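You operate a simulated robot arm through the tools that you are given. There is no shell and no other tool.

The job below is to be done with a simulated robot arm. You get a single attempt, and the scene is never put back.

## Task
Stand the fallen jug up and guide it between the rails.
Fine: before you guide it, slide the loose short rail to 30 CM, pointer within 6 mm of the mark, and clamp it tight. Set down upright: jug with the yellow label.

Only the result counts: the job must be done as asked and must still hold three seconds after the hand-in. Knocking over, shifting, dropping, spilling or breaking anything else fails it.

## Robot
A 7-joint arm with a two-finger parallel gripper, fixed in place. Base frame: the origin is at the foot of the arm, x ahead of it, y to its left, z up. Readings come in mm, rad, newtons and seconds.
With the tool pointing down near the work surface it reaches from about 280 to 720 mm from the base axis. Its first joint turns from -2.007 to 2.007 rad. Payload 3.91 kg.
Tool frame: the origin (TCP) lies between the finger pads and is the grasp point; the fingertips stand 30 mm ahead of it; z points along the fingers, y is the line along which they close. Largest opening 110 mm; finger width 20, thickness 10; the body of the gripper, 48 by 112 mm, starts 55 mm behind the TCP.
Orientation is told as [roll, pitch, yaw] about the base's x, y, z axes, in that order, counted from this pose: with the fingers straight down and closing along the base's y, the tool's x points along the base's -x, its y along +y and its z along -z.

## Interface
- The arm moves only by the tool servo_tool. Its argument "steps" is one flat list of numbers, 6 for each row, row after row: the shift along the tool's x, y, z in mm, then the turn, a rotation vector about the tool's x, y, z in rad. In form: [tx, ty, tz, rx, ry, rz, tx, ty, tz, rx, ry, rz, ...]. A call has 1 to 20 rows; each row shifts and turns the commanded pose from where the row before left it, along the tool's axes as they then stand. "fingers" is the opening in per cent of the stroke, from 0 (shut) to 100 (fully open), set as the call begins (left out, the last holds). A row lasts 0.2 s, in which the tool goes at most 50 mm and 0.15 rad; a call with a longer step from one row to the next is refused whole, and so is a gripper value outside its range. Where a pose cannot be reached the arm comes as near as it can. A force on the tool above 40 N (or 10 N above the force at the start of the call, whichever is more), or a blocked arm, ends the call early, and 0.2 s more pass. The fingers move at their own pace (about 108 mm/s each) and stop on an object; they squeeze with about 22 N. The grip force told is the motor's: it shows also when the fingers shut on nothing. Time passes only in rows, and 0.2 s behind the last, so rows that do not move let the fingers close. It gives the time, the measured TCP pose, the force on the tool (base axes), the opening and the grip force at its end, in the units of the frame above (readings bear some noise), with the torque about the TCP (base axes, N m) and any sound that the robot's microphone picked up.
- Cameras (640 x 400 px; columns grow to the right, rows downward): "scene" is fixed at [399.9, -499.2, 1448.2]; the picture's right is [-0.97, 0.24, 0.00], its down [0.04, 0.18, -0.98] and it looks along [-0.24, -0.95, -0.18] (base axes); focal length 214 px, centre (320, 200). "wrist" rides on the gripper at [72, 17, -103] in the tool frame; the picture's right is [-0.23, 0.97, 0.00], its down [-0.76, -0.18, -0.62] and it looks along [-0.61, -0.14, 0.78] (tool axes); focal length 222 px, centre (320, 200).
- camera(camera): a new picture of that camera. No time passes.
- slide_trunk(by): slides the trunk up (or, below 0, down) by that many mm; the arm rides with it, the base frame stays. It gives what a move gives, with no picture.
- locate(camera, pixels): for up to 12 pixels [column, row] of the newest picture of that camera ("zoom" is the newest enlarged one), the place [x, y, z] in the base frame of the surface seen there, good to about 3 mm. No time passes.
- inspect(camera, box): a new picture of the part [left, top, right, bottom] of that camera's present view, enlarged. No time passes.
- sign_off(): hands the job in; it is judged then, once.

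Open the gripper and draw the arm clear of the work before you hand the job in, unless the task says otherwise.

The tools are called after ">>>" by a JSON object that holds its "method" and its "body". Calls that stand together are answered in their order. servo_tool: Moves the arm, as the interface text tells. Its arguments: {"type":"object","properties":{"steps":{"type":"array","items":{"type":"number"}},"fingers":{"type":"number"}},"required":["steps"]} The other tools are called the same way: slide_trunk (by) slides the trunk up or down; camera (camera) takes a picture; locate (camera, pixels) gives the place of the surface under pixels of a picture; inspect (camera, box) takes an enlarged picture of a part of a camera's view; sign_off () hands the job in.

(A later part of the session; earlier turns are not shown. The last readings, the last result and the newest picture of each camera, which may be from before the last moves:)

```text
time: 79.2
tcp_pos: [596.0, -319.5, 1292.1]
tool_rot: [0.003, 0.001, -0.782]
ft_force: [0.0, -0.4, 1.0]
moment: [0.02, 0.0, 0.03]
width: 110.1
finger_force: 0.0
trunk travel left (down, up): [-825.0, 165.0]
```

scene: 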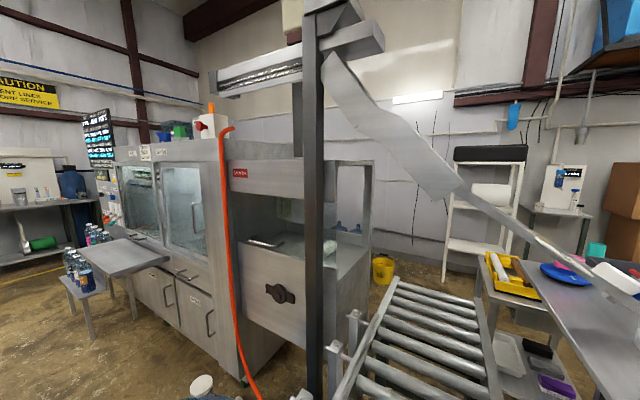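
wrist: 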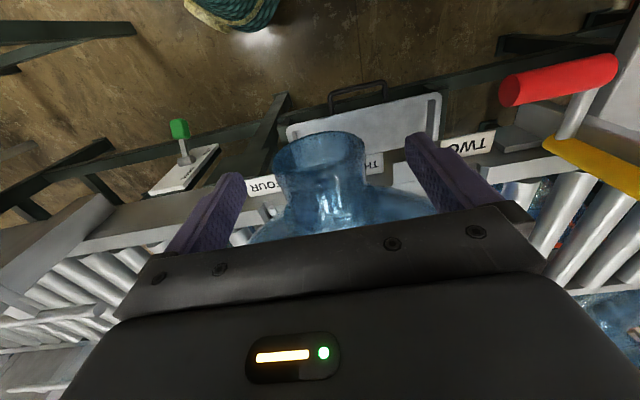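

That end-of-lift point is reachable. Before testing the rail destination I check for obstacles near it with the scene camera (the dark post at column ≈315 and the inclined bar).

>>> {"method": "locate", "body": {"camera": "scene", "pixels": [[314, 150], [314, 300], [330, 30], [400, 130], [450, 190], [550, 250], [350, 35], [250, 80], [380, 345], [335, 360], [240, 360], [205, 388]]}}

>>> {"method": "camera", "body": {"camera": "wrist"}}

```text
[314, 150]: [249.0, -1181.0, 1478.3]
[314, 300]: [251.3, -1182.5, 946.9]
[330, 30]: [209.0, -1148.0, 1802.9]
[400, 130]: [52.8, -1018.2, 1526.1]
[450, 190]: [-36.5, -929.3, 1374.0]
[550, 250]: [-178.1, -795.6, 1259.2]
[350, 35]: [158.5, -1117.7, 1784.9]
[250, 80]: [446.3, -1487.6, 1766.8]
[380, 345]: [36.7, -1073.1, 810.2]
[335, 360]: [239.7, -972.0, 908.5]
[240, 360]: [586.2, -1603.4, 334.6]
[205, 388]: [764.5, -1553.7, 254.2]
```

```text
taken
```

wrist: 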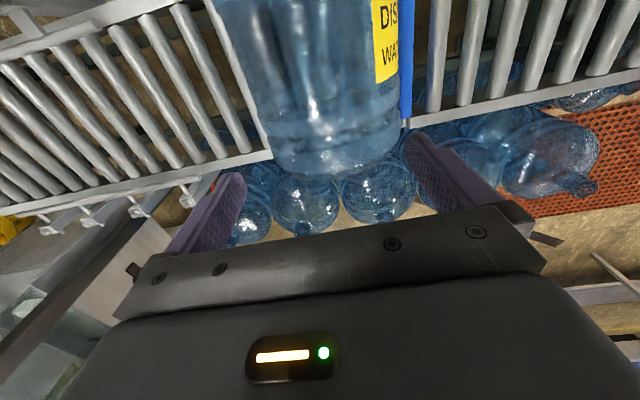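

Nothing tall stands near the destination. The jug's bottom end is visible at row ≈165; I locate it to fix the jug's length.

>>> {"method": "locate", "body": {"camera": "wrist", "pixels": [[330, 160], [330, 168], [330, 150], [300, 165], [370, 155], [345, 140], [345, 120], [390, 140], [270, 150], [250, 158], [440, 117], [330, 172]]}}

>>> {"method": "inspect", "body": {"camera": "wrist", "box": [200, 60, 440, 210]}}

```text
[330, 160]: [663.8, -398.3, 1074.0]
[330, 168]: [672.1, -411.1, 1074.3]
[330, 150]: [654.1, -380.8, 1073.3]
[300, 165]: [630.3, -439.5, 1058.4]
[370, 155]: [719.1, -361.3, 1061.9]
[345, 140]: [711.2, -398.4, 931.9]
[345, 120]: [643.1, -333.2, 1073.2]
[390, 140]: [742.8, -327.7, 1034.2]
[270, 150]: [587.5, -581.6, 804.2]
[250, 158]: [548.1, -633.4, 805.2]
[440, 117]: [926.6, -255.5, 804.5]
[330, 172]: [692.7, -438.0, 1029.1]
```

```text
2.67 times, centred on (320, 135) of wrist
```

zoom: 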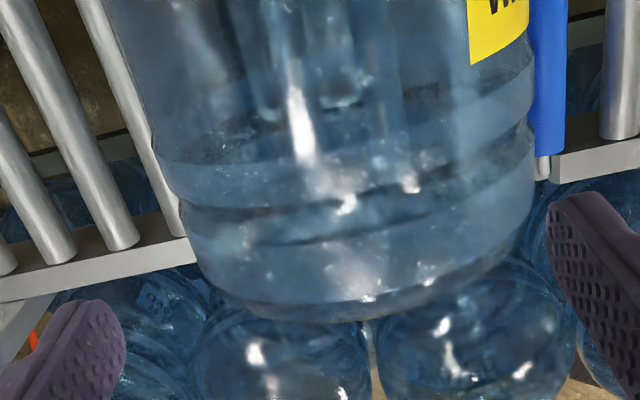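

The jug's bottom is at n≈805–808 (length ≈493 mm). Now I test reaching the rail destination by moving along −m at this height.

>>> {"method": "servo_tool", "body": {"steps": [0, -48, 0, 0, 0, 0, 0, -48, 0, 0, 0, 0, 0, -48, 0, 0, 0, 0, 0, -48, 0, 0, 0, 0, 0, -48, 0, 0, 0, 0, 0, -48, 0, 0, 0, 0, 0, -48, 0, 0, 0, 0, 0, -48, 0, 0, 0, 0, 0, -48, 0, 0, 0, 0, 0, -48, 0, 0, 0, 0, 0, 0, 0, 0, 0, 0]}}

>>> {"method": "camera", "body": {"camera": "wrist"}}

```text
time: 81.6
tcp_pos: [256.9, -628.0, 1275.6]
tool_rot: [0.001, 0.001, -0.782]
ft_force: [-0.4, 0.1, -0.2]
moment: [0.01, 0.03, -0.03]
width: 110.0
finger_force: 0.1
out of reach, approached as far as the arm can: row 9, 10
trunk travel left (down, up): [-825.0, 165.0]
```

```text
taken
```

wrist: 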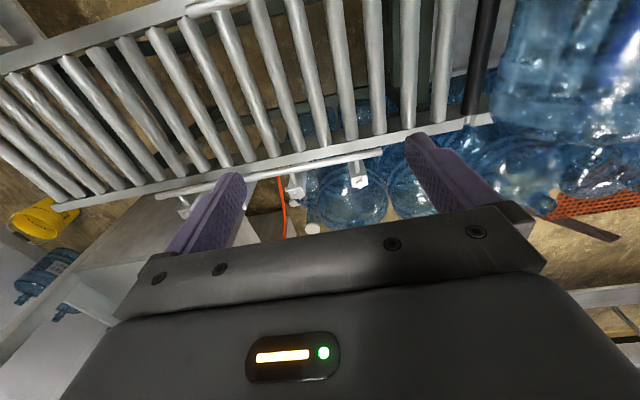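

The reach limit at this relative height is r≈678, so for the rails I'll need the trunk higher. The picture also shows the far beam ending near (490,118) by a black bar; I zoom in on that part.

>>> {"method": "inspect", "body": {"camera": "wrist", "box": [380, 0, 640, 200]}}

>>> {"method": "locate", "body": {"camera": "wrist", "pixels": [[485, 60], [480, 100], [490, 118], [470, 122], [440, 60], [460, 60], [500, 60], [476, 80], [500, 120], [455, 100], [410, 130], [330, 155]]}}

```text
2.00 times, centred on (510, 100) of wrist
```

zoom: 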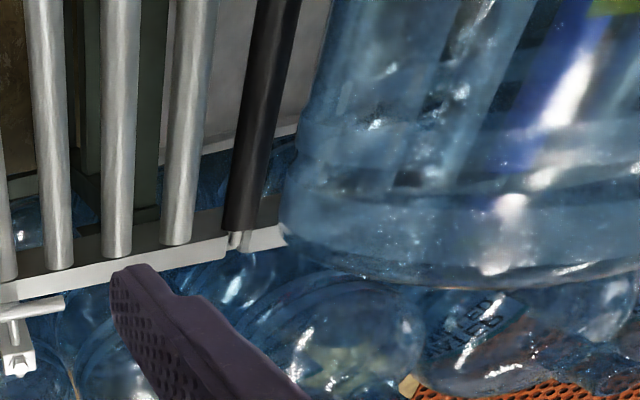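

```text
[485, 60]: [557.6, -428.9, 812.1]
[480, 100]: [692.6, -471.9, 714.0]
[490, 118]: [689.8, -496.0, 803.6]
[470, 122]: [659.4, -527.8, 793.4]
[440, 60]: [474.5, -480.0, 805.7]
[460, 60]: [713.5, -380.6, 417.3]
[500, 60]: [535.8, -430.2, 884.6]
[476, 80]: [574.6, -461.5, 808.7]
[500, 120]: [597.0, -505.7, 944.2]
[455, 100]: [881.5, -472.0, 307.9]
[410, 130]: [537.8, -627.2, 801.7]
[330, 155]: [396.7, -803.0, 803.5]
```

There is a black roller at m≈85 (z≈812) and grey rollers at z≈805; the bed is continuous. I test the rail destination with the trunk raised 160 mm and the arm lowered accordingly.

>>> {"method": "slide_trunk", "body": {"by": 160}}

>>> {"method": "servo_tool", "body": {"steps": [0, 0, 45, 0, 0, 0, 0, 0, 45, 0, 0, 0, 0, 0, 45, 0, 0, 0, -13, -11, 0, 0, 0, 0, -13, -11, 0, 0, 0, 0, 0, 0, 0, 0, 0, 0]}}

```text
time: 83.5
tcp_pos: [254.4, -629.3, 1436.1]
tool_rot: [0.002, 0.001, -0.782]
ft_force: [-0.2, 0.0, 0.2]
moment: [0.0, -0.03, 0.04]
width: 110.0
finger_force: 0.0
trunk travel left (down, up): [-985.0, 5.0]
```

```text
time: 84.8
tcp_pos: [262.6, -664.2, 1303.7]
tool_rot: [0.0, 0.001, -0.782]
ft_force: [-0.1, 0.0, 0.1]
moment: [0.02, 0.01, 0.0]
width: 109.8
finger_force: 0.0
out of reach, approached as far as the arm can: row 1, 2, 3, 4, 5
trunk travel left (down, up): [-985.0, 5.0]
```

The rail destination (n≈652, m≈-290, z≈1304) is reachable with the trunk up 160. Now I return to above the neck and bring the trunk back down for the grip.

>>> {"method": "servo_tool", "body": {"steps": [25, 37.2, 0, 0, 0, 0, 25, 37.2, 0, 0, 0, 0, 25, 37.2, 0, 0, 0, 0, 25, 37.2, 0, 0, 0, 0, 25, 37.2, 0, 0, 0, 0, 25, 37.2, 0, 0, 0, 0, 25, 37.2, 0, 0, 0, 0, 25, 37.2, 0, 0, 0, 0, 25, 37.2, 0, 0, 0, 0, 25, 37.2, 0, 0, 0, 0, 25, 37.2, 0, 0, 0, 0, 25, 37.2, 0, 0, 0, 0, 25, 37.2, 0, 0, 0, 0, 0, 0, 0, 0, 0, 0]}}

>>> {"method": "slide_trunk", "body": {"by": -160}}

>>> {"method": "camera", "body": {"camera": "wrist"}}

```text
time: 87.8
tcp_pos: [367.1, -96.0, 1309.1]
tool_rot: [0.003, 0.002, -0.78]
ft_force: [0.1, 0.0, 1.6]
moment: [0.01, 0.02, -0.02]
width: 110.1
finger_force: 0.0
trunk travel left (down, up): [-985.0, 5.0]
```

```text
time: 89.7
tcp_pos: [366.7, -93.8, 1148.7]
tool_rot: [-0.001, 0.001, -0.78]
ft_force: [0.6, 0.1, -0.1]
moment: [0.01, 0.05, -0.01]
width: 110.1
finger_force: 0.0
trunk travel left (down, up): [-825.0, 165.0]
```

```text
taken
```

wrist: 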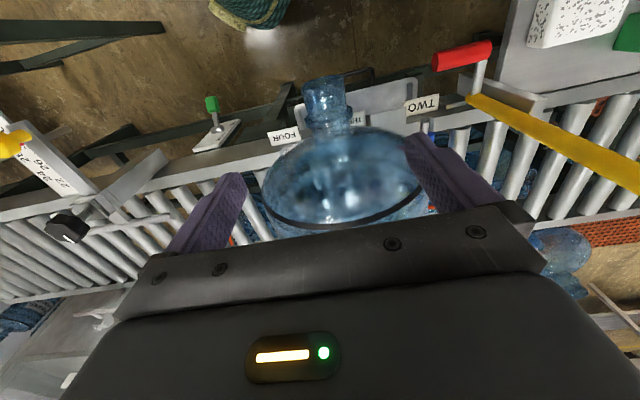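

TCP is at n≈327, m≈190; I correct +4 mm in m and descend to z≈956 around the neck.

>>> {"method": "servo_tool", "body": {"steps": [0, 4, 40, 0, 0, 0, 0, 0, 45, 0, 0, 0, 0, 0, 45, 0, 0, 0, 0, 0, 40, 0, 0, 0, 0, 0, 22, 0, 0, 0, 0, 0, 0, 0, 0, 0]}}

>>> {"method": "camera", "body": {"camera": "wrist"}}

>>> {"method": "inspect", "body": {"camera": "wrist", "box": [210, 100, 450, 250]}}

```text
time: 91.1
tcp_pos: [369.1, -93.0, 954.6]
tool_rot: [0.002, 0.001, -0.783]
ft_force: [0.8, -0.7, 1.1]
moment: [0.03, 0.0, 0.02]
width: 109.8
finger_force: 0.0
trunk travel left (down, up): [-825.0, 165.0]
```

```text
taken
```

wrist: 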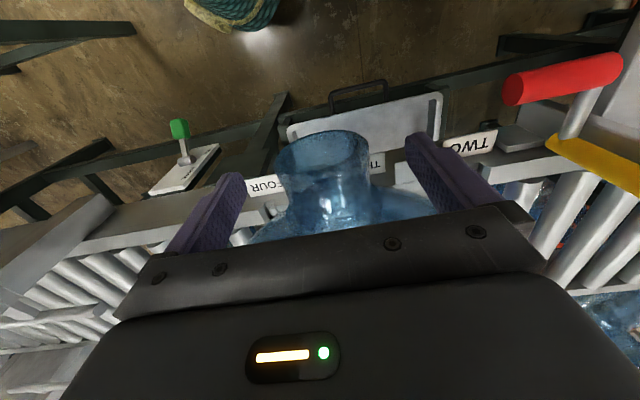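

```text
2.67 times, centred on (330, 175) of wrist
```

zoom: 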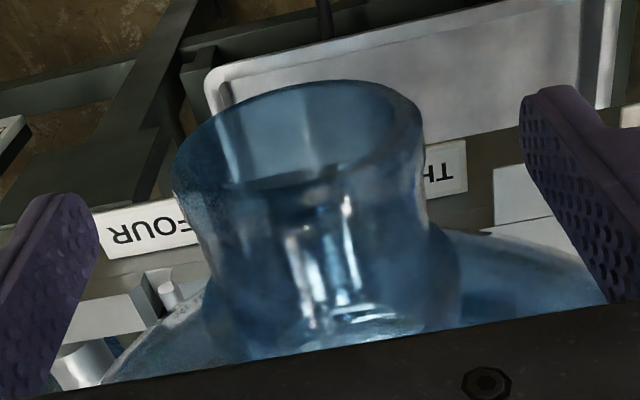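

The neck is centred between the fingers. I close them on the neck.

>>> {"method": "servo_tool", "body": {"steps": [0, 0, 0, 0, 0, 0, 0, 0, 0, 0, 0, 0, 0, 0, 0, 0, 0, 0, 0, 0, 0, 0, 0, 0], "fingers": 0}}

>>> {"method": "inspect", "body": {"camera": "wrist", "box": [210, 100, 450, 250]}}

```text
time: 92.1
tcp_pos: [368.6, -92.7, 954.6]
tool_rot: [0.002, 0.001, -0.781]
ft_force: [0.6, 0.3, 0.9]
moment: [-0.05, -0.14, 0.32]
width: 54.2
finger_force: 21.8
trunk travel left (down, up): [-825.0, 165.0]
```

```text
2.67 times, centred on (330, 175) of wrist
```

zoom: 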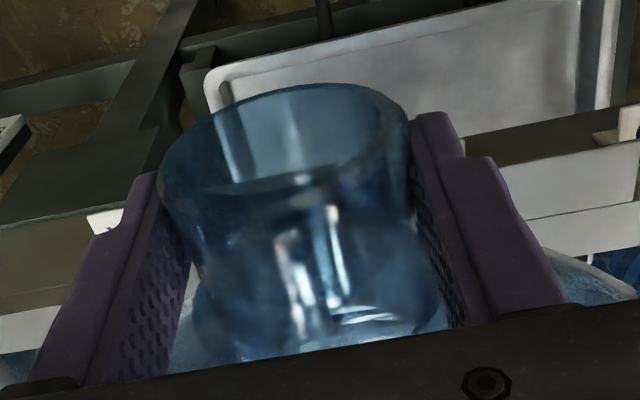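

Gripped at 54.2 mm. I lift 15 mm gently and read the load to gauge the jug's weight.

>>> {"method": "servo_tool", "body": {"steps": [0, 0, -5, 0, 0, 0, 0, 0, -5, 0, 0, 0, 0, 0, -5, 0, 0, 0, 0, 0, 0, 0, 0, 0]}}

>>> {"method": "inspect", "body": {"camera": "wrist", "box": [210, 100, 450, 250]}}

```text
time: 93.1
tcp_pos: [370.9, -90.8, 971.5]
tool_rot: [0.0, 0.002, -0.785]
ft_force: [-0.4, -0.6, -4.0]
moment: [0.11, 0.2, -0.26]
width: 54.1
finger_force: 22.1
trunk travel left (down, up): [-825.0, 165.0]
```

```text
2.67 times, centred on (330, 175) of wrist
```

zoom: 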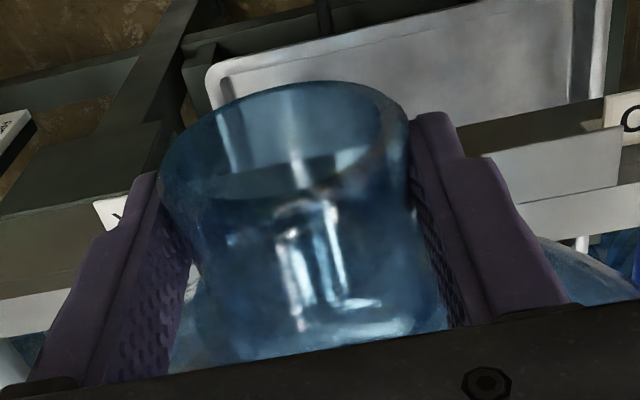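

The load is only ≈4 N, so the jug is light (~0.8 kg) and follows. I continue lifting along the planned path (neck up, bottom dragging toward the base): next to z≈1109.

>>> {"method": "servo_tool", "body": {"steps": [0, 0, -20, 0, 0, 0, 0, 0, -20, 0, 0, 0, -1, 0, -20, 0, 0, 0, -1, 0, -20, 0, 0, 0, -2, 0, -20, 0, 0, 0, -2, 0, -20, 0, 0, 0, -2, 0, -20, 0, 0, 0, 0, 0, 0, 0, 0, 0]}}

>>> {"method": "camera", "body": {"camera": "wrist"}}

```text
time: 94.9
tcp_pos: [375.4, -95.9, 1112.5]
tool_rot: [0.0, 0.001, -0.78]
ft_force: [0.2, 2.6, -1.9]
moment: [0.36, -0.08, 0.58]
width: 54.2
finger_force: 22.1
trunk travel left (down, up): [-825.0, 165.0]
```

```text
taken
```

wrist: 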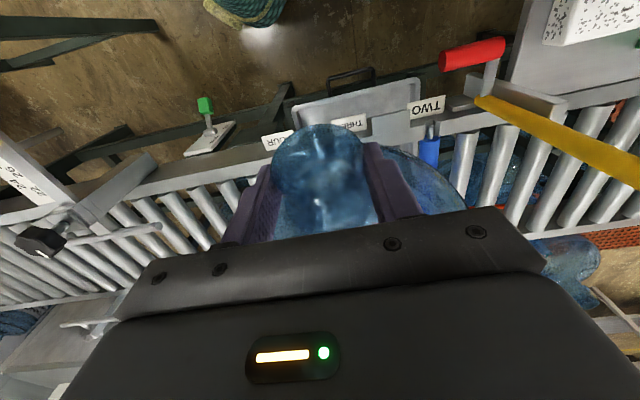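

The neck is pivoting as intended. The body seems more visible on the right; I zoom to check the lateral alignment.

>>> {"method": "inspect", "body": {"camera": "wrist", "box": [200, 90, 500, 260]}}

>>> {"method": "locate", "body": {"camera": "wrist", "pixels": [[430, 170], [450, 180], [465, 190], [410, 160], [255, 215], [240, 200], [420, 190], [440, 155], [395, 152], [320, 150], [300, 150], [345, 150]]}}

```text
2.13 times, centred on (350, 175) of wrist
```

zoom: 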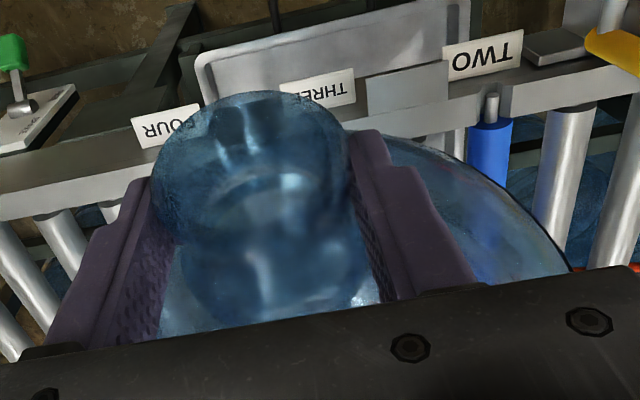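

```text
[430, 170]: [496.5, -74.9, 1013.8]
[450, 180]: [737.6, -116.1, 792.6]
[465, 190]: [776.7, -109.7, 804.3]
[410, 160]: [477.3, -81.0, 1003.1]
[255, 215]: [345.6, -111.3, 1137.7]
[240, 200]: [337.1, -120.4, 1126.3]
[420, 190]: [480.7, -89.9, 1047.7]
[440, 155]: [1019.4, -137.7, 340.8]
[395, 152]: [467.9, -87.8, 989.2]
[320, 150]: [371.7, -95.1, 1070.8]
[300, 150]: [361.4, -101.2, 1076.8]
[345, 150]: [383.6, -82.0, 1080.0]
```

The alignment is symmetric (TCP m≈194.8). I continue the lift to about 40° (TCP n≈396, z≈1230).

>>> {"method": "servo_tool", "body": {"steps": [-8, 0, -22, 0, 0, 0, -8, 0, -22, 0, 0, 0, -8, 0, -22, 0, 0, 0, -11.7, 0, -18.4, 0, 0, 0, -11.7, 0, -18.4, 0, 0, 0, -11.7, 0, -18.4, 0, 0, 0, 0, 0, 0, 0, 0, 0]}}

>>> {"method": "camera", "body": {"camera": "wrist"}}

>>> {"method": "inspect", "body": {"camera": "wrist", "box": [200, 90, 500, 260]}}

```text
time: 96.5
tcp_pos: [418.0, -139.9, 1232.6]
tool_rot: [0.001, 0.001, -0.781]
ft_force: [0.4, -0.2, -4.3]
moment: [0.5, 0.25, 0.19]
width: 54.5
finger_force: 21.8
trunk travel left (down, up): [-825.0, 165.0]
```

```text
taken
```

wrist: 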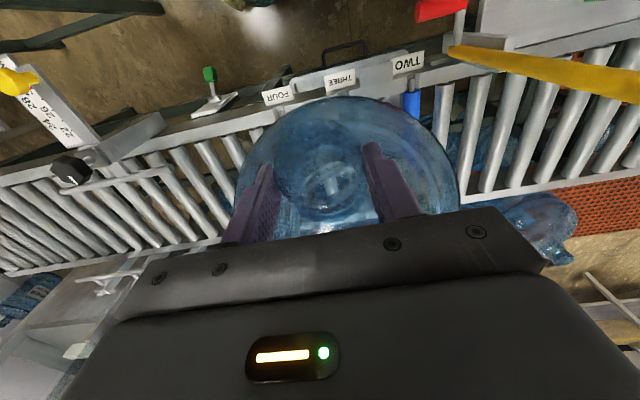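

```text
2.13 times, centred on (350, 175) of wrist
```

zoom: 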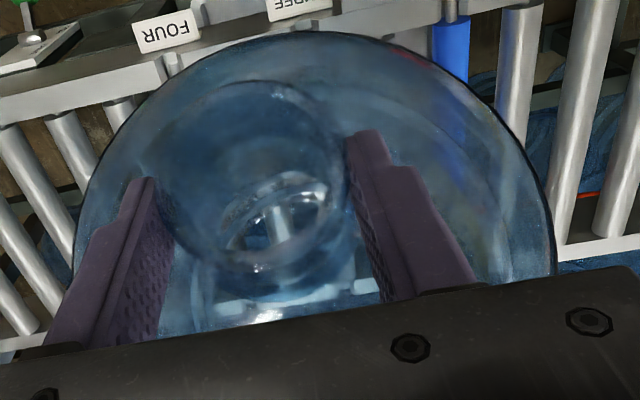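

The view now looks down the neck along the jug's axis: it's tilted about 40° as planned, load −4.3 N. I continue to about 60° (TCP n≈489, z≈1302).

>>> {"method": "servo_tool", "body": {"steps": [-14.4, 0, -14.3, 0, 0, 0, -14.4, 0, -14.3, 0, 0, 0, -14.4, 0, -14.3, 0, 0, 0, -16.5, 0, -9.7, 0, 0, 0, -16.5, 0, -9.7, 0, 0, 0, -16.5, 0, -9.7, 0, 0, 0, 0, 0, 0, 0, 0, 0]}}

>>> {"method": "camera", "body": {"camera": "wrist"}}

>>> {"method": "inspect", "body": {"camera": "wrist", "box": [200, 60, 500, 230]}}

```text
time: 98.1
tcp_pos: [483.7, -204.1, 1303.8]
tool_rot: [0.001, 0.002, -0.782]
ft_force: [0.3, -1.1, -4.3]
moment: [0.4, 0.46, -0.02]
width: 54.7
finger_force: 22.1
trunk travel left (down, up): [-825.0, 165.0]
```

```text
taken
```

wrist: 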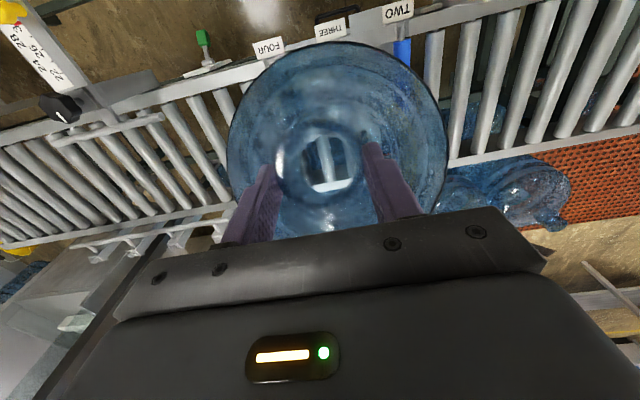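

```text
2.13 times, centred on (350, 145) of wrist
```

zoom: 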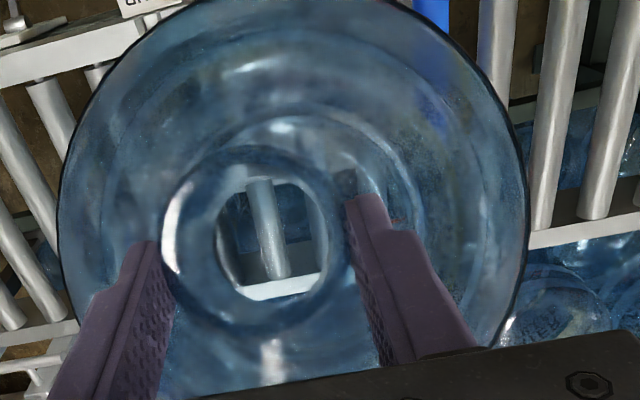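

Through the neck I can see rollers and the far beam, as expected near 60°. I locate the band's edge points to verify the jug's tilt.

>>> {"method": "locate", "body": {"camera": "wrist", "pixels": [[230, 145], [232, 170], [250, 95], [290, 55], [340, 43], [390, 60], [430, 105], [445, 150], [440, 190], [310, 165], [300, 140], [340, 150]]}}

```text
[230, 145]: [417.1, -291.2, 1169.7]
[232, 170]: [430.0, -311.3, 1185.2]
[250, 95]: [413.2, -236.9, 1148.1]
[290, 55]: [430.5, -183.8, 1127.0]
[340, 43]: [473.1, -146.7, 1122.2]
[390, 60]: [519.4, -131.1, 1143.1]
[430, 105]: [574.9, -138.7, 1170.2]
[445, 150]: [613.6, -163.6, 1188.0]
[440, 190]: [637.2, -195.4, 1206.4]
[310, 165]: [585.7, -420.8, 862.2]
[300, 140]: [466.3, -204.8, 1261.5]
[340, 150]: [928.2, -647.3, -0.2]
```

The band plane shows a tilt of ≈62°, matching the plan, and it's laterally centred (m≈196). I continue to ≈80° (TCP n≈596, z≈1315).

>>> {"method": "servo_tool", "body": {"steps": [-17.7, 0, -4.7, 0, 0, 0, -17.7, 0, -4.7, 0, 0, 0, -17.7, 0, -4.6, 0, 0, 0, -18.2, 0, 0.3, 0, 0, 0, -18.2, 0, 0.3, 0, 0, 0, -18.2, 0, 0.4, 0, 0, 0, 0, 0, 0, 0, 0, 0]}}

>>> {"method": "camera", "body": {"camera": "wrist"}}

>>> {"method": "inspect", "body": {"camera": "wrist", "box": [200, 40, 500, 210]}}

```text
time: 99.7
tcp_pos: [559.4, -280.7, 1321.8]
tool_rot: [0.001, -0.003, -0.782]
ft_force: [0.1, -2.0, 17.1]
moment: [-0.08, -0.29, -0.11]
width: 54.1
finger_force: 21.8
trunk travel left (down, up): [-825.0, 165.0]
```

```text
taken
```

wrist: 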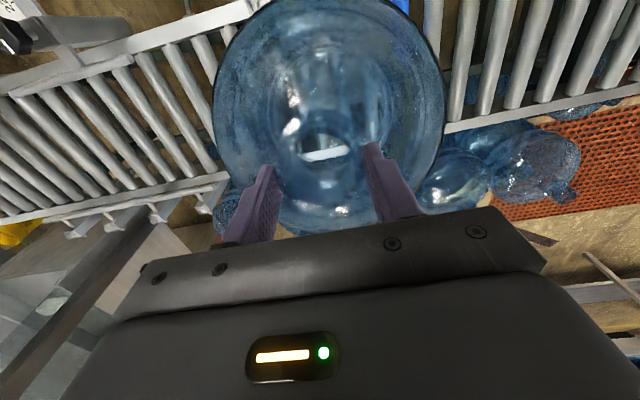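

```text
2.13 times, centred on (350, 125) of wrist
```

zoom: 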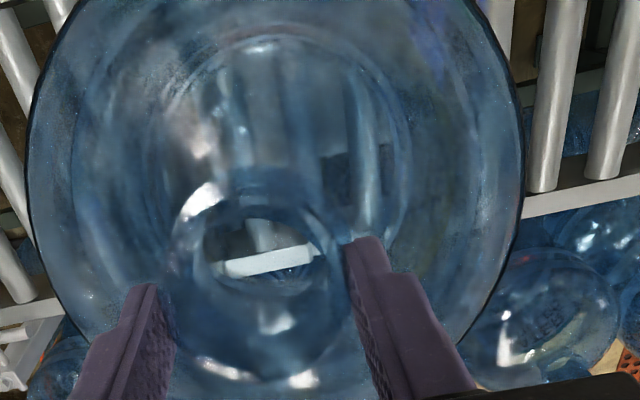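

The tool now feels +17 N upward: the jug is pushing up along its diagonal. I measure the tilt again via the band before relieving it.

>>> {"method": "locate", "body": {"camera": "wrist", "pixels": [[216, 80], [214, 110], [222, 150], [235, 175], [250, 20], [300, 3], [420, 30], [442, 80], [443, 120], [432, 160], [415, 190], [300, 150]]}}

```text
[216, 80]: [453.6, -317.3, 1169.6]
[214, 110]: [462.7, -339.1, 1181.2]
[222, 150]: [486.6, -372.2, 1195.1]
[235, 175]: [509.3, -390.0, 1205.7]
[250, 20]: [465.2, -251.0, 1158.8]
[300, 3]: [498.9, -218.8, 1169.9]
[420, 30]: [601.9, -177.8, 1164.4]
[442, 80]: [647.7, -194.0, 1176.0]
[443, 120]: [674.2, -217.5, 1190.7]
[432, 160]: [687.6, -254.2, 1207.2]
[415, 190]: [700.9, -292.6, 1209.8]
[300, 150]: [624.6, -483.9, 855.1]
```

The tilt is ≈69° and the jug is jammed on its diagonal (top pushed down by my path). Lifting ~10 mm will let it swing upright, since its centre of mass is already past the pivot rim.

>>> {"method": "servo_tool", "body": {"steps": [0, 0, -4, 0, 0, 0, 0, 0, -4, 0, 0, 0, 0, 0, -4, 0, 0, 0, 0, 0, 0, 0, 0, 0, 0, 0, 0, 0, 0, 0]}}

>>> {"method": "camera", "body": {"camera": "wrist"}}

```text
time: 100.9
tcp_pos: [560.3, -280.5, 1331.7]
tool_rot: [0.0, 0.002, -0.782]
ft_force: [0.0, 0.3, -8.3]
moment: [0.28, 0.32, -0.02]
width: 54.0
finger_force: 21.7
trunk travel left (down, up): [-825.0, 165.0]
```

```text
taken
```

wrist: 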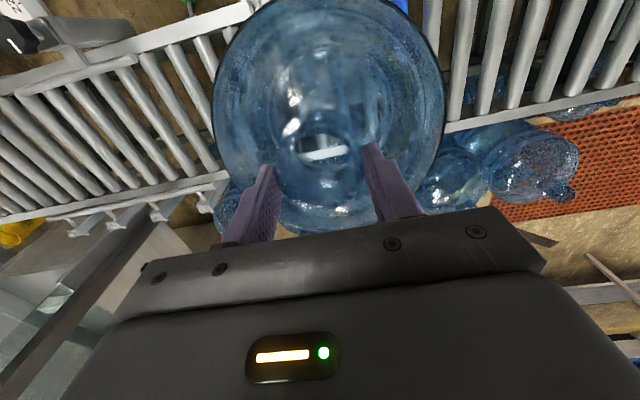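

The jug now hangs freely (−8.3 N, ≈0.85 kg), tilted ≈20° and held by the pads. I rotate the tool by +0.2 rad about its y axis to bring the jug past the diagonal.

>>> {"method": "servo_tool", "body": {"steps": [0, 0, 0, 0, 0.05, 0, 0, 0, 0, 0, 0.05, 0, 0, 0, 0, 0, 0.05, 0, 0, 0, 0, 0, 0.05, 0, 0, 0, 0, 0, 0, 0]}}

>>> {"method": "camera", "body": {"camera": "wrist"}}

```text
time: 102.1
tcp_pos: [560.2, -281.3, 1328.8]
tool_rot: [0.001, 0.201, -0.781]
ft_force: [-0.4, -0.1, -7.6]
moment: [0.07, 0.06, -0.02]
width: 54.3
finger_force: 22.0
trunk travel left (down, up): [-825.0, 165.0]
```

```text
taken
```

wrist: 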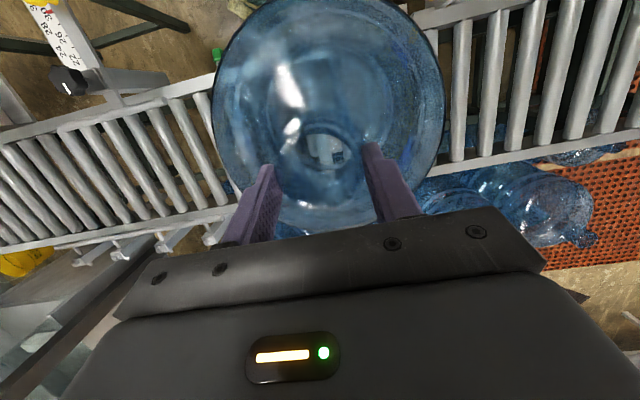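

The moment dropped to ≈0.09 N·m, suggesting the jug now hangs nearly vertical. I verify with the band plane.

>>> {"method": "locate", "body": {"camera": "wrist", "pixels": [[216, 80], [214, 110], [222, 150], [232, 170], [250, 20], [280, 3], [420, 30], [442, 80], [443, 120], [432, 160], [418, 180], [436, 60]]}}

>>> {"method": "inspect", "body": {"camera": "wrist", "box": [200, 0, 500, 200]}}

```text
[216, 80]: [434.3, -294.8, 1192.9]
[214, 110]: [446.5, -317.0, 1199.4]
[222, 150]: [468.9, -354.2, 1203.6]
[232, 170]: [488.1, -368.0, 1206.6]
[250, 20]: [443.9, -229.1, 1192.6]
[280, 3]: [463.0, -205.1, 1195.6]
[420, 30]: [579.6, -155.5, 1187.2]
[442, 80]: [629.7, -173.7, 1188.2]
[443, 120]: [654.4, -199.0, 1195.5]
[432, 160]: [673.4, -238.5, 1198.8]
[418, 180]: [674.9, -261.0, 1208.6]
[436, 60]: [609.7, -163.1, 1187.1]
```

```text
2.00 times, centred on (350, 100) of wrist
```

zoom: 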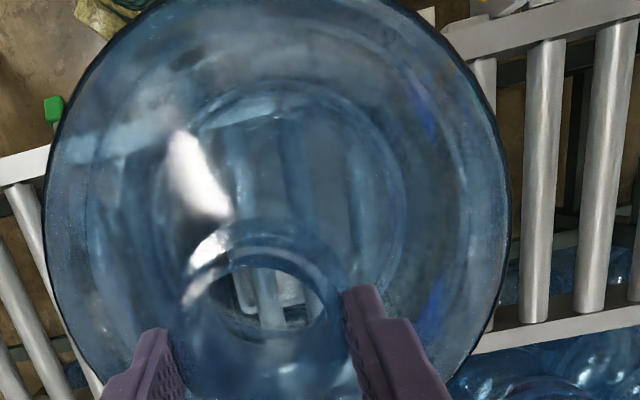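

The jug's tilt is now only ≈5–6° and its lower rim is ~12 mm above the rollers. For reach, I raise the trunk 100 mm (jug carried along), then lower with the arm at a better relative height.

>>> {"method": "slide_trunk", "body": {"by": 50}}

>>> {"method": "slide_trunk", "body": {"by": 70}}

>>> {"method": "camera", "body": {"camera": "wrist"}}

```text
time: 103.0
tcp_pos: [560.5, -280.9, 1379.3]
tool_rot: [0.0, 0.2, -0.783]
ft_force: [-0.2, 0.7, -7.4]
moment: [-0.02, 0.05, 0.02]
width: 54.0
finger_force: 22.2
trunk travel left (down, up): [-875.0, 115.0]
```

```text
time: 104.1
tcp_pos: [562.1, -280.8, 1449.2]
tool_rot: [0.0, 0.203, -0.781]
ft_force: [0.8, 0.8, -7.5]
moment: [0.02, 0.05, 0.0]
width: 54.1
finger_force: 21.6
trunk travel left (down, up): [-945.0, 45.0]
```

```text
taken
```

wrist: 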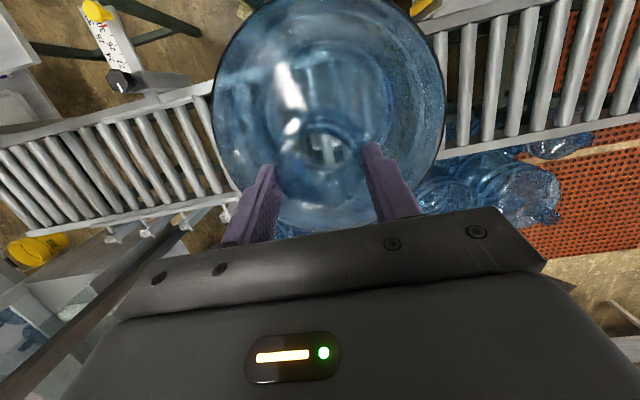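

The jug is held steadily. Now I move the arm 50 mm outward and 110 mm down (6 gentle rows), rotating the last 0.05 rad, so it hangs ~20 mm above the rollers.

>>> {"method": "servo_tool", "body": {"steps": [-11.8, 0, 16.3, 0, 0, 0, -11.8, 0, 16.3, 0, 0, 0, -11.8, 0, 16.3, 0, 0, 0, -11.8, 0, 16.3, 0, 0, 0, -11.8, 0, 16.3, 0, 0, 0, -11.8, 0, 16.3, 0, 0, 0, 0, 0, 0, 0, 0.04, 0, 0, 0, 0, 0, 0, 0]}}

>>> {"method": "camera", "body": {"camera": "wrist"}}

>>> {"method": "inspect", "body": {"camera": "wrist", "box": [200, 0, 500, 200]}}

```text
time: 105.9
tcp_pos: [596.6, -317.9, 1340.0]
tool_rot: [0.0, 0.241, -0.782]
ft_force: [-0.6, 0.4, -8.1]
moment: [-0.03, -0.08, 0.01]
width: 54.3
finger_force: 22.4
trunk travel left (down, up): [-945.0, 45.0]
```

```text
taken
```

wrist: 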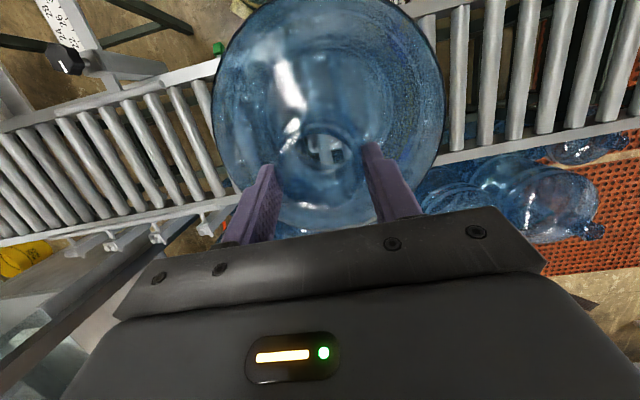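

```text
2.00 times, centred on (350, 100) of wrist
```

zoom: 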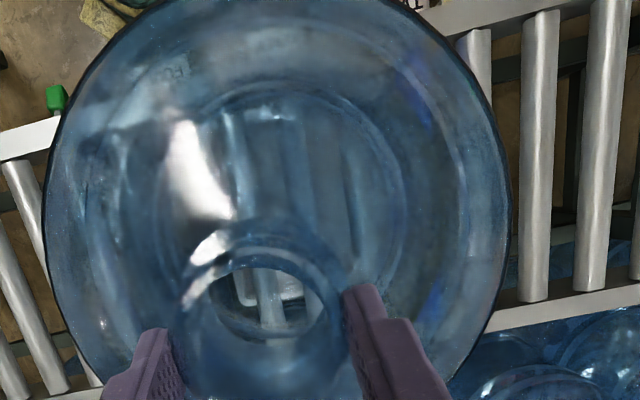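

The jug hangs vertical (moment ≈ −0.08 N·m) at n≈645, m≈191, bottom ~30 mm above the rollers. I lower it slowly and watch the load.

>>> {"method": "servo_tool", "body": {"steps": [-1.2, 0, 4.85, 0, 0, 0, -1.2, 0, 4.85, 0, 0, 0, -1.2, 0, 4.85, 0, 0, 0, -1.2, 0, 4.85, 0, 0, 0, -1.2, 0, 4.85, 0, 0, 0, 0, 0, 0, 0, 0, 0]}}

```text
time: 107.3
tcp_pos: [595.7, -316.6, 1313.5]
tool_rot: [0.001, 0.239, -0.782]
ft_force: [0.5, 0.1, -7.5]
moment: [-0.08, -0.06, 0.0]
width: 54.2
finger_force: 22.4
trunk travel left (down, up): [-945.0, 45.0]
```

Still hanging (−7.5 N) at z≈1314; I continue lowering in small steps.

>>> {"method": "servo_tool", "body": {"steps": [-0.7, 0, 2.9, 0, 0, 0, -0.7, 0, 2.9, 0, 0, 0, 0, 0, 0, 0, 0, 0]}}

>>> {"method": "servo_tool", "body": {"steps": [-0.7, 0, 2.9, 0, 0, 0, 0, 0, 0, 0, 0, 0]}}

```text
time: 108.1
tcp_pos: [593.6, -314.4, 1313.4]
tool_rot: [0.001, 0.238, -0.78]
ft_force: [-3.3, 3.1, 17.7]
moment: [0.04, 0.1, -0.29]
width: 54.3
finger_force: 22.4
trunk travel left (down, up): [-945.0, 45.0]
```

```text
time: 108.7
tcp_pos: [593.3, -314.6, 1307.8]
tool_rot: [0.0, 0.238, -0.782]
ft_force: [-2.4, 2.7, 18.2]
moment: [-0.03, 0.15, -0.24]
width: 54.1
finger_force: 22.0
trunk travel left (down, up): [-945.0, 45.0]
```

The load reversed to +18 N: the jug stands on the rollers. I relieve about 2–3 mm and check that it's upright before releasing.

>>> {"method": "servo_tool", "body": {"steps": [0.5, 0, -1.9, 0, 0, 0, 0, 0, 0, 0, 0, 0]}}

>>> {"method": "camera", "body": {"camera": "wrist"}}

>>> {"method": "locate", "body": {"camera": "wrist", "pixels": [[216, 80], [214, 110], [222, 150], [232, 170], [250, 20], [280, 3], [420, 30], [442, 80], [443, 120], [432, 160], [418, 180], [436, 60]]}}

```text
time: 109.3
tcp_pos: [593.5, -316.2, 1307.9]
tool_rot: [0.004, 0.239, -0.784]
ft_force: [-2.0, 2.0, 9.4]
moment: [-0.14, -0.11, -0.11]
width: 54.1
finger_force: 21.8
trunk travel left (down, up): [-945.0, 45.0]
```

```text
taken
```

wrist: 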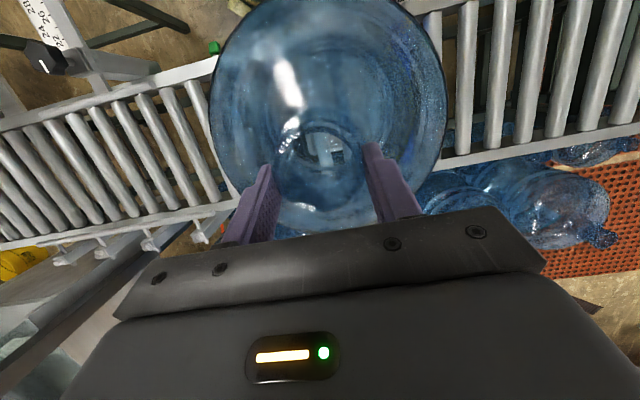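

```text
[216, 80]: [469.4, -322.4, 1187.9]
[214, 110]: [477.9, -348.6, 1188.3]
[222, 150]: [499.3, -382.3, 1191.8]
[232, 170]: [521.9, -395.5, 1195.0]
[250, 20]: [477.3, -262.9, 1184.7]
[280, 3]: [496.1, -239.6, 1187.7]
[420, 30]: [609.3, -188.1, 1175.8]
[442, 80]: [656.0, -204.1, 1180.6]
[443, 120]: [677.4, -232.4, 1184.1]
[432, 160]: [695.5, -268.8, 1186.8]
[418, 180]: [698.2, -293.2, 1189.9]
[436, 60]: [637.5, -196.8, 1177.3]
```

The band is level within the measuring error and the jug bears on the rollers. I open the fingers with no motion.

>>> {"method": "servo_tool", "body": {"steps": [0.3, 0, -1.2, 0, 0, 0, 0, 0, 0, 0, 0, 0]}}

>>> {"method": "servo_tool", "body": {"steps": [0, 0, 0, 0, 0, 0, 0, 0, 0, 0, 0, 0, 0, 0, 0, 0, 0, 0], "fingers": 100}}

>>> {"method": "camera", "body": {"camera": "wrist"}}

```text
time: 109.9
tcp_pos: [595.7, -316.6, 1306.9]
tool_rot: [-0.001, 0.242, -0.783]
ft_force: [-1.3, 1.0, -2.4]
moment: [0.29, 0.01, 0.05]
width: 54.3
finger_force: 21.8
trunk travel left (down, up): [-945.0, 45.0]
```

```text
time: 110.7
tcp_pos: [595.7, -316.1, 1309.7]
tool_rot: [0.0, 0.242, -0.783]
ft_force: [-0.4, 0.8, -0.4]
moment: [0.0, 0.03, -0.01]
width: 110.1
finger_force: 0.1
trunk travel left (down, up): [-945.0, 45.0]
```

```text
taken
```

wrist: 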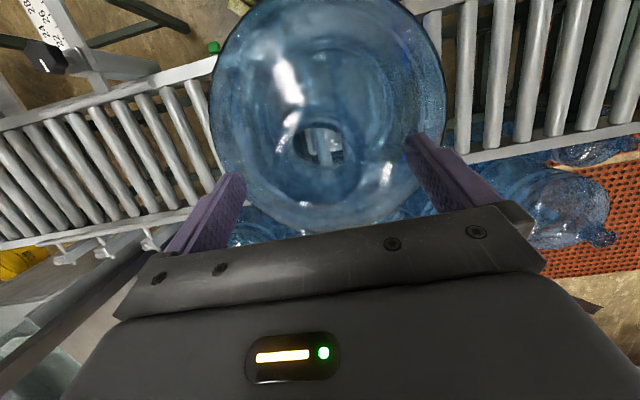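

The jug stands on its own. I rise straight up ~90 mm and bring the tool back to vertical to look at it.

>>> {"method": "servo_tool", "body": {"steps": [7.2, 0, -29.1, 0, 0, 0, 7.2, 0, -29.1, 0, 0, 0, 7.2, 0, -29.1, 0, 0, 0, 0, 0, 0, 0, -0.12, 0, 0, 0, 0, 0, -0.121, 0, 0, 0, 0, 0, 0, 0]}}

>>> {"method": "camera", "body": {"camera": "wrist"}}

```text
time: 112.1
tcp_pos: [593.8, -313.9, 1391.5]
tool_rot: [0.0, -0.003, -0.782]
ft_force: [0.3, 0.9, 0.2]
moment: [-0.01, 0.0, 0.0]
width: 110.3
finger_force: 0.1
out of reach, approached as far as the arm can: row 3
trunk travel left (down, up): [-945.0, 45.0]
```

```text
taken
```

wrist: 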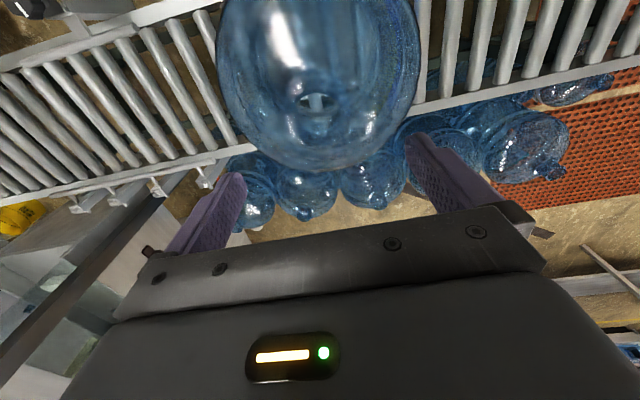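

The jug stands upright; its mouth is near (315,102). I zoom and locate neck and body points for the regrip.

>>> {"method": "inspect", "body": {"camera": "wrist", "box": [210, 0, 430, 180]}}

>>> {"method": "locate", "body": {"camera": "wrist", "pixels": [[298, 102], [332, 98], [315, 90], [315, 115], [300, 92], [330, 110], [218, 60], [220, 90], [415, 50], [412, 80], [320, 170], [395, 130]]}}

```text
2.22 times, centred on (320, 90) of wrist
```

zoom: 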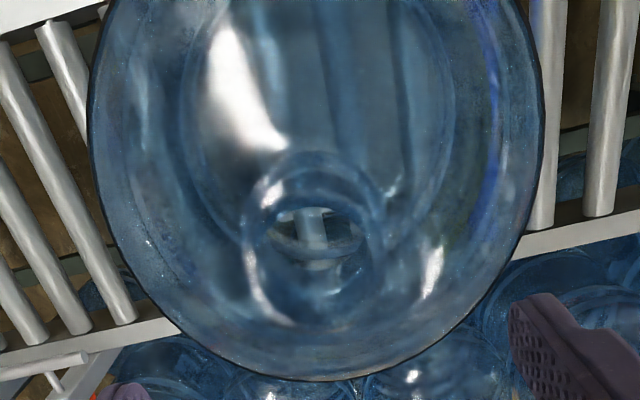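

```text
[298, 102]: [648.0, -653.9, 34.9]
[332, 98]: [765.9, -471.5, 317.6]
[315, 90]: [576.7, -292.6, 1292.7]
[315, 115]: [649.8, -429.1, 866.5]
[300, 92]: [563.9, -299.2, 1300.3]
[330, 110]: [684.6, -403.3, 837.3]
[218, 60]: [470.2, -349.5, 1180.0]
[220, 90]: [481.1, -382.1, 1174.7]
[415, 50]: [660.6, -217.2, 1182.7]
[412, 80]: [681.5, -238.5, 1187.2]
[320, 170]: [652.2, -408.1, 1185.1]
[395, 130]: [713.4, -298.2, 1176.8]
```

The band is level (z≈1175–1187), so it stands upright. I zoom further on the neck to get its centre for the regrip.

>>> {"method": "inspect", "body": {"camera": "wrist", "box": [275, 60, 365, 150]}}

>>> {"method": "locate", "body": {"camera": "zoom", "pixels": [[200, 150], [250, 100], [320, 80], [390, 100], [440, 160], [450, 220], [410, 290], [320, 310], [240, 290], [195, 220], [320, 200], [260, 180]]}}

```text
4.44 times, centred on (320, 105) of wrist
```

zoom: 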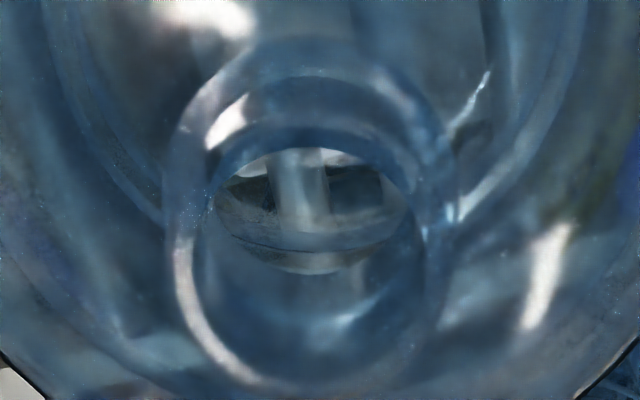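

```text
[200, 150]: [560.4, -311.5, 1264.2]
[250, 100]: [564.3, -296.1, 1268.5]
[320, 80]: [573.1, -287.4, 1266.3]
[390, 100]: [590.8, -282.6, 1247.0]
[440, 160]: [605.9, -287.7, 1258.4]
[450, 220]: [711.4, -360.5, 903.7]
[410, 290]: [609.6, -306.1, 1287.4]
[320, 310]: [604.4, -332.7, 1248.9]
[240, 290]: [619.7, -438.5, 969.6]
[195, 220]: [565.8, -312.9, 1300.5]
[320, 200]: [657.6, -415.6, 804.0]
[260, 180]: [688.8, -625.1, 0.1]
```

The neck is centred at about n≈640, m≈193 with its ring top at z≈1263. I raise the trunk 40 mm and lower the arm to grip the neck from straight above (tips just above the ring).

>>> {"method": "slide_trunk", "body": {"by": 40}}

>>> {"method": "servo_tool", "body": {"steps": [1, 0, 30, 0, 0, 0, 1, 0, 30, 0, 0, 0, 0, 0, 20, 0, 0, 0, 0, 0, 0, 0, 0, 0]}}

>>> {"method": "camera", "body": {"camera": "wrist"}}

```text
time: 112.9
tcp_pos: [593.3, -313.7, 1430.7]
tool_rot: [0.001, 0.001, -0.782]
ft_force: [0.1, -0.4, 0.1]
moment: [-0.03, -0.02, -0.02]
width: 110.1
finger_force: 0.0
trunk travel left (down, up): [-985.0, 5.0]
```

```text
time: 113.9
tcp_pos: [593.0, -314.1, 1350.9]
tool_rot: [0.001, -0.001, -0.781]
ft_force: [0.0, -0.3, -0.7]
moment: [0.0, 0.0, 0.02]
width: 110.0
finger_force: 0.1
trunk travel left (down, up): [-985.0, 5.0]
```

```text
taken
```

wrist: 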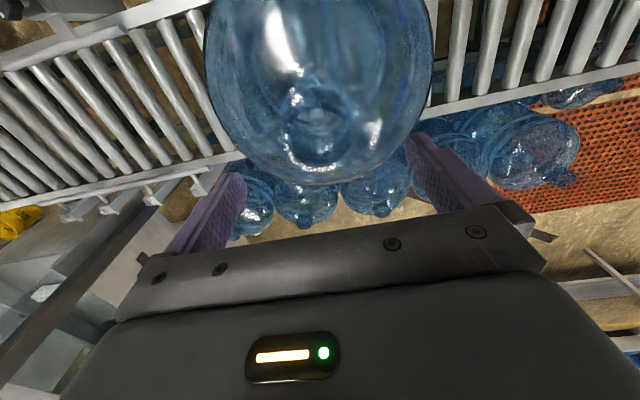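

The neck is at about (318,122). I zoom to check the centring before the final descent.

>>> {"method": "inspect", "body": {"camera": "wrist", "box": [260, 70, 380, 190]}}

>>> {"method": "locate", "body": {"camera": "zoom", "pixels": [[235, 130], [270, 90], [320, 75], [380, 90], [410, 140], [405, 200], [360, 240], [310, 250], [250, 220], [230, 170], [320, 300], [320, 160]]}}

```text
3.33 times, centred on (320, 130) of wrist
```

zoom: 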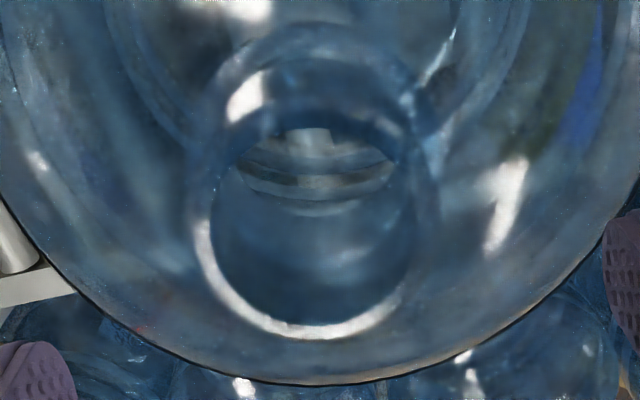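

```text
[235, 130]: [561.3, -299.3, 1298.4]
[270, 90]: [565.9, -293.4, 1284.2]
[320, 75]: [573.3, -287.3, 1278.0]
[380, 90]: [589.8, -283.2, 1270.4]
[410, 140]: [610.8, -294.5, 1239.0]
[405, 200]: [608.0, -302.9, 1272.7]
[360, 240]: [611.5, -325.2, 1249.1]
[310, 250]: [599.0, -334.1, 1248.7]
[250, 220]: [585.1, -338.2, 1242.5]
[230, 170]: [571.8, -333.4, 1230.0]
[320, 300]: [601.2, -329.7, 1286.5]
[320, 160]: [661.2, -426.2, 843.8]
```

The neck's centre is at n≈637, m≈191.5. I shift 5 mm inward (tool +x) and descend to z≈1297.

>>> {"method": "servo_tool", "body": {"steps": [5, 0, 0, 0, 0, 0, 0, 0, 25, 0, 0, 0, 0, 0, 20, 0, 0, 0, 0, 0, 9, 0, 0, 0, 0, 0, 0, 0, 0, 0]}}

>>> {"method": "inspect", "body": {"camera": "wrist", "box": [200, 80, 460, 250]}}

```text
time: 115.1
tcp_pos: [589.3, -307.7, 1293.3]
tool_rot: [-0.001, 0.0, -0.782]
ft_force: [-0.5, -1.6, 0.2]
moment: [0.01, 0.0, 0.01]
width: 109.8
finger_force: 0.1
trunk travel left (down, up): [-985.0, 5.0]
```

```text
2.35 times, centred on (330, 165) of wrist
```

zoom: 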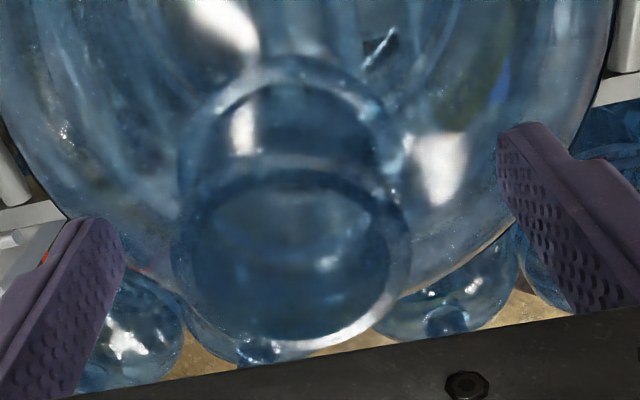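

Centred now (n≈636, m≈193.7). I raise 4 mm to stay clear of the ring and close on the neck.

>>> {"method": "servo_tool", "body": {"steps": [0, 0, -4, 0, 0, 0, 0, 0, 0, 0, 0, 0]}}

>>> {"method": "servo_tool", "body": {"steps": [0, 0, 0, 0, 0, 0, 0, 0, 0, 0, 0, 0, 0, 0, 0, 0, 0, 0, 0, 0, 0, 0, 0, 0], "fingers": 0}}

>>> {"method": "inspect", "body": {"camera": "wrist", "box": [200, 80, 460, 250]}}

```text
time: 115.7
tcp_pos: [588.2, -308.8, 1298.9]
tool_rot: [0.0, -0.001, -0.782]
ft_force: [-1.0, 0.4, 0.0]
moment: [-0.02, -0.02, 0.04]
width: 110.0
finger_force: 0.1
trunk travel left (down, up): [-985.0, 5.0]
```

```text
time: 116.7
tcp_pos: [588.3, -309.4, 1297.8]
tool_rot: [-0.002, 0.0, -0.783]
ft_force: [0.8, 0.1, 2.2]
moment: [0.13, 0.11, -0.24]
width: 54.2
finger_force: 21.9
trunk travel left (down, up): [-985.0, 5.0]
```

```text
2.35 times, centred on (330, 165) of wrist
```

zoom: 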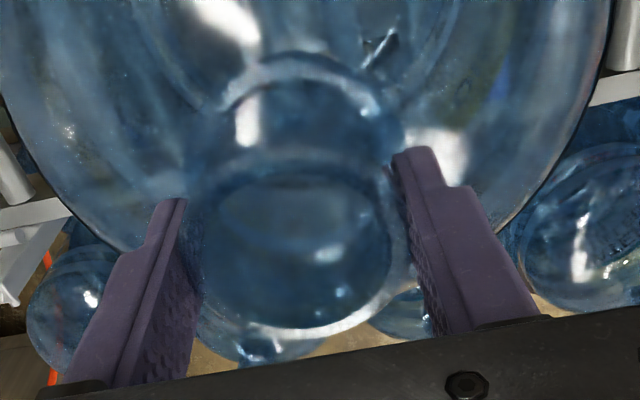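

The neck is gripped again (54.2 mm). I lift ~12 mm to clear the slightly higher black roller and verify the load.

>>> {"method": "servo_tool", "body": {"steps": [0, 0, -4, 0, 0, 0, 0, 0, -4, 0, 0, 0, 0, 0, -4, 0, 0, 0, 0, 0, 0, 0, 0, 0]}}

>>> {"method": "camera", "body": {"camera": "wrist"}}

```text
time: 117.7
tcp_pos: [588.3, -310.3, 1310.5]
tool_rot: [0.0, 0.0, -0.783]
ft_force: [0.3, 0.6, -8.7]
moment: [-0.03, 0.01, -0.03]
width: 54.5
finger_force: 21.4
trunk travel left (down, up): [-985.0, 5.0]
```

```text
taken
```

wrist: 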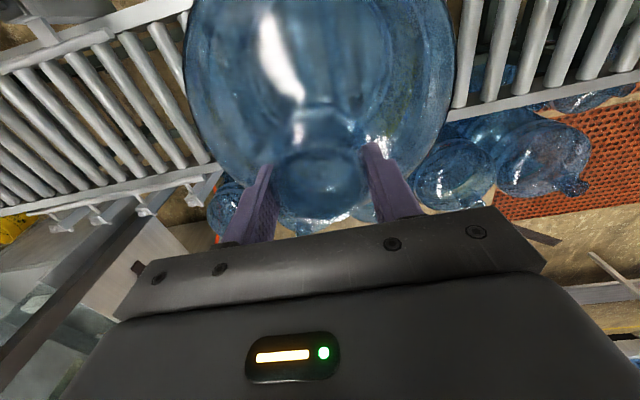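

The jug hangs freely (−8.7 N, no moment). I carry it along −m while easing n to 650, first to m≈-60.

>>> {"method": "servo_tool", "body": {"steps": [-1.1, -10, 0, 0, 0, 0, -1.1, -18, 0, 0, 0, 0, -1.1, -21, 0, 0, 0, 0, -1.1, -21, 0, 0, 0, 0, -1.1, -21, 0, 0, 0, 0, -1.1, -21, 0, 0, 0, 0, -1.1, -21, 0, 0, 0, 0, -1.1, -21, 0, 0, 0, 0, -1.1, -21, 0, 0, 0, 0, -1.1, -21, 0, 0, 0, 0, -1.0, -21, 0, 0, 0, 0, -1.0, -18, 0, 0, 0, 0, 0, -10, 0, 0, 0, 0, 0, 0, 0, 0, 0, 0]}}

>>> {"method": "camera", "body": {"camera": "wrist"}}

```text
time: 120.7
tcp_pos: [427.1, -493.3, 1309.1]
tool_rot: [0.002, 0.0, -0.782]
ft_force: [-0.7, 1.3, -7.3]
moment: [0.0, 0.0, 0.02]
width: 54.1
finger_force: 22.7
trunk travel left (down, up): [-985.0, 5.0]
```

```text
taken
```

wrist: 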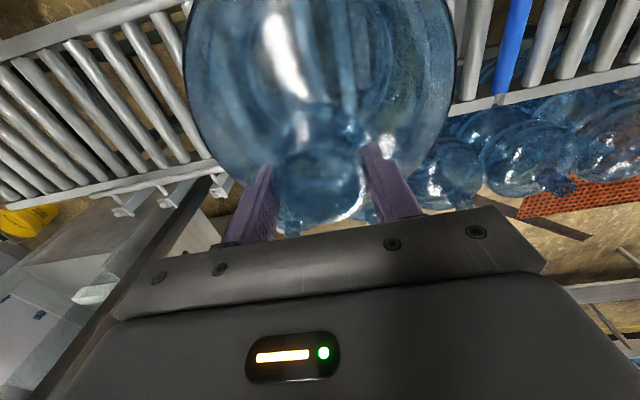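

The jug is at n≈650, m≈-52, about to enter between the rails. I check the rails' positions relative to the jug.

>>> {"method": "inspect", "body": {"camera": "wrist", "box": [0, 0, 300, 230]}}

>>> {"method": "camera", "body": {"camera": "scene"}}

```text
1.74 times, centred on (150, 115) of wrist
```

zoom: 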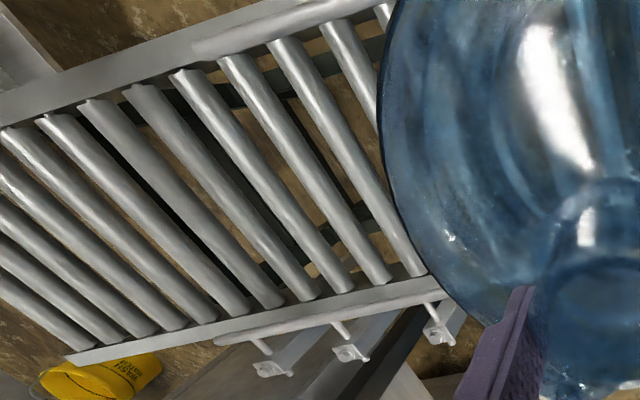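

```text
taken
```

scene: 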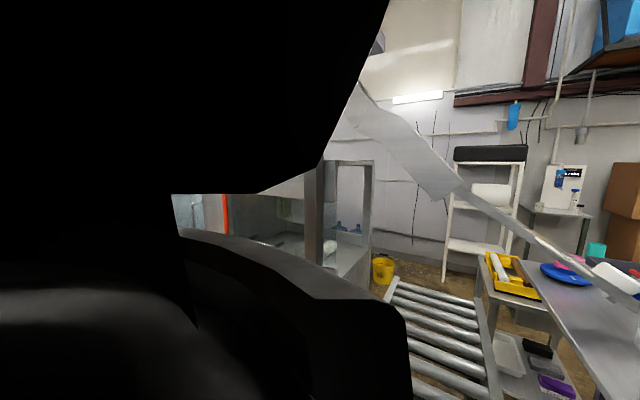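

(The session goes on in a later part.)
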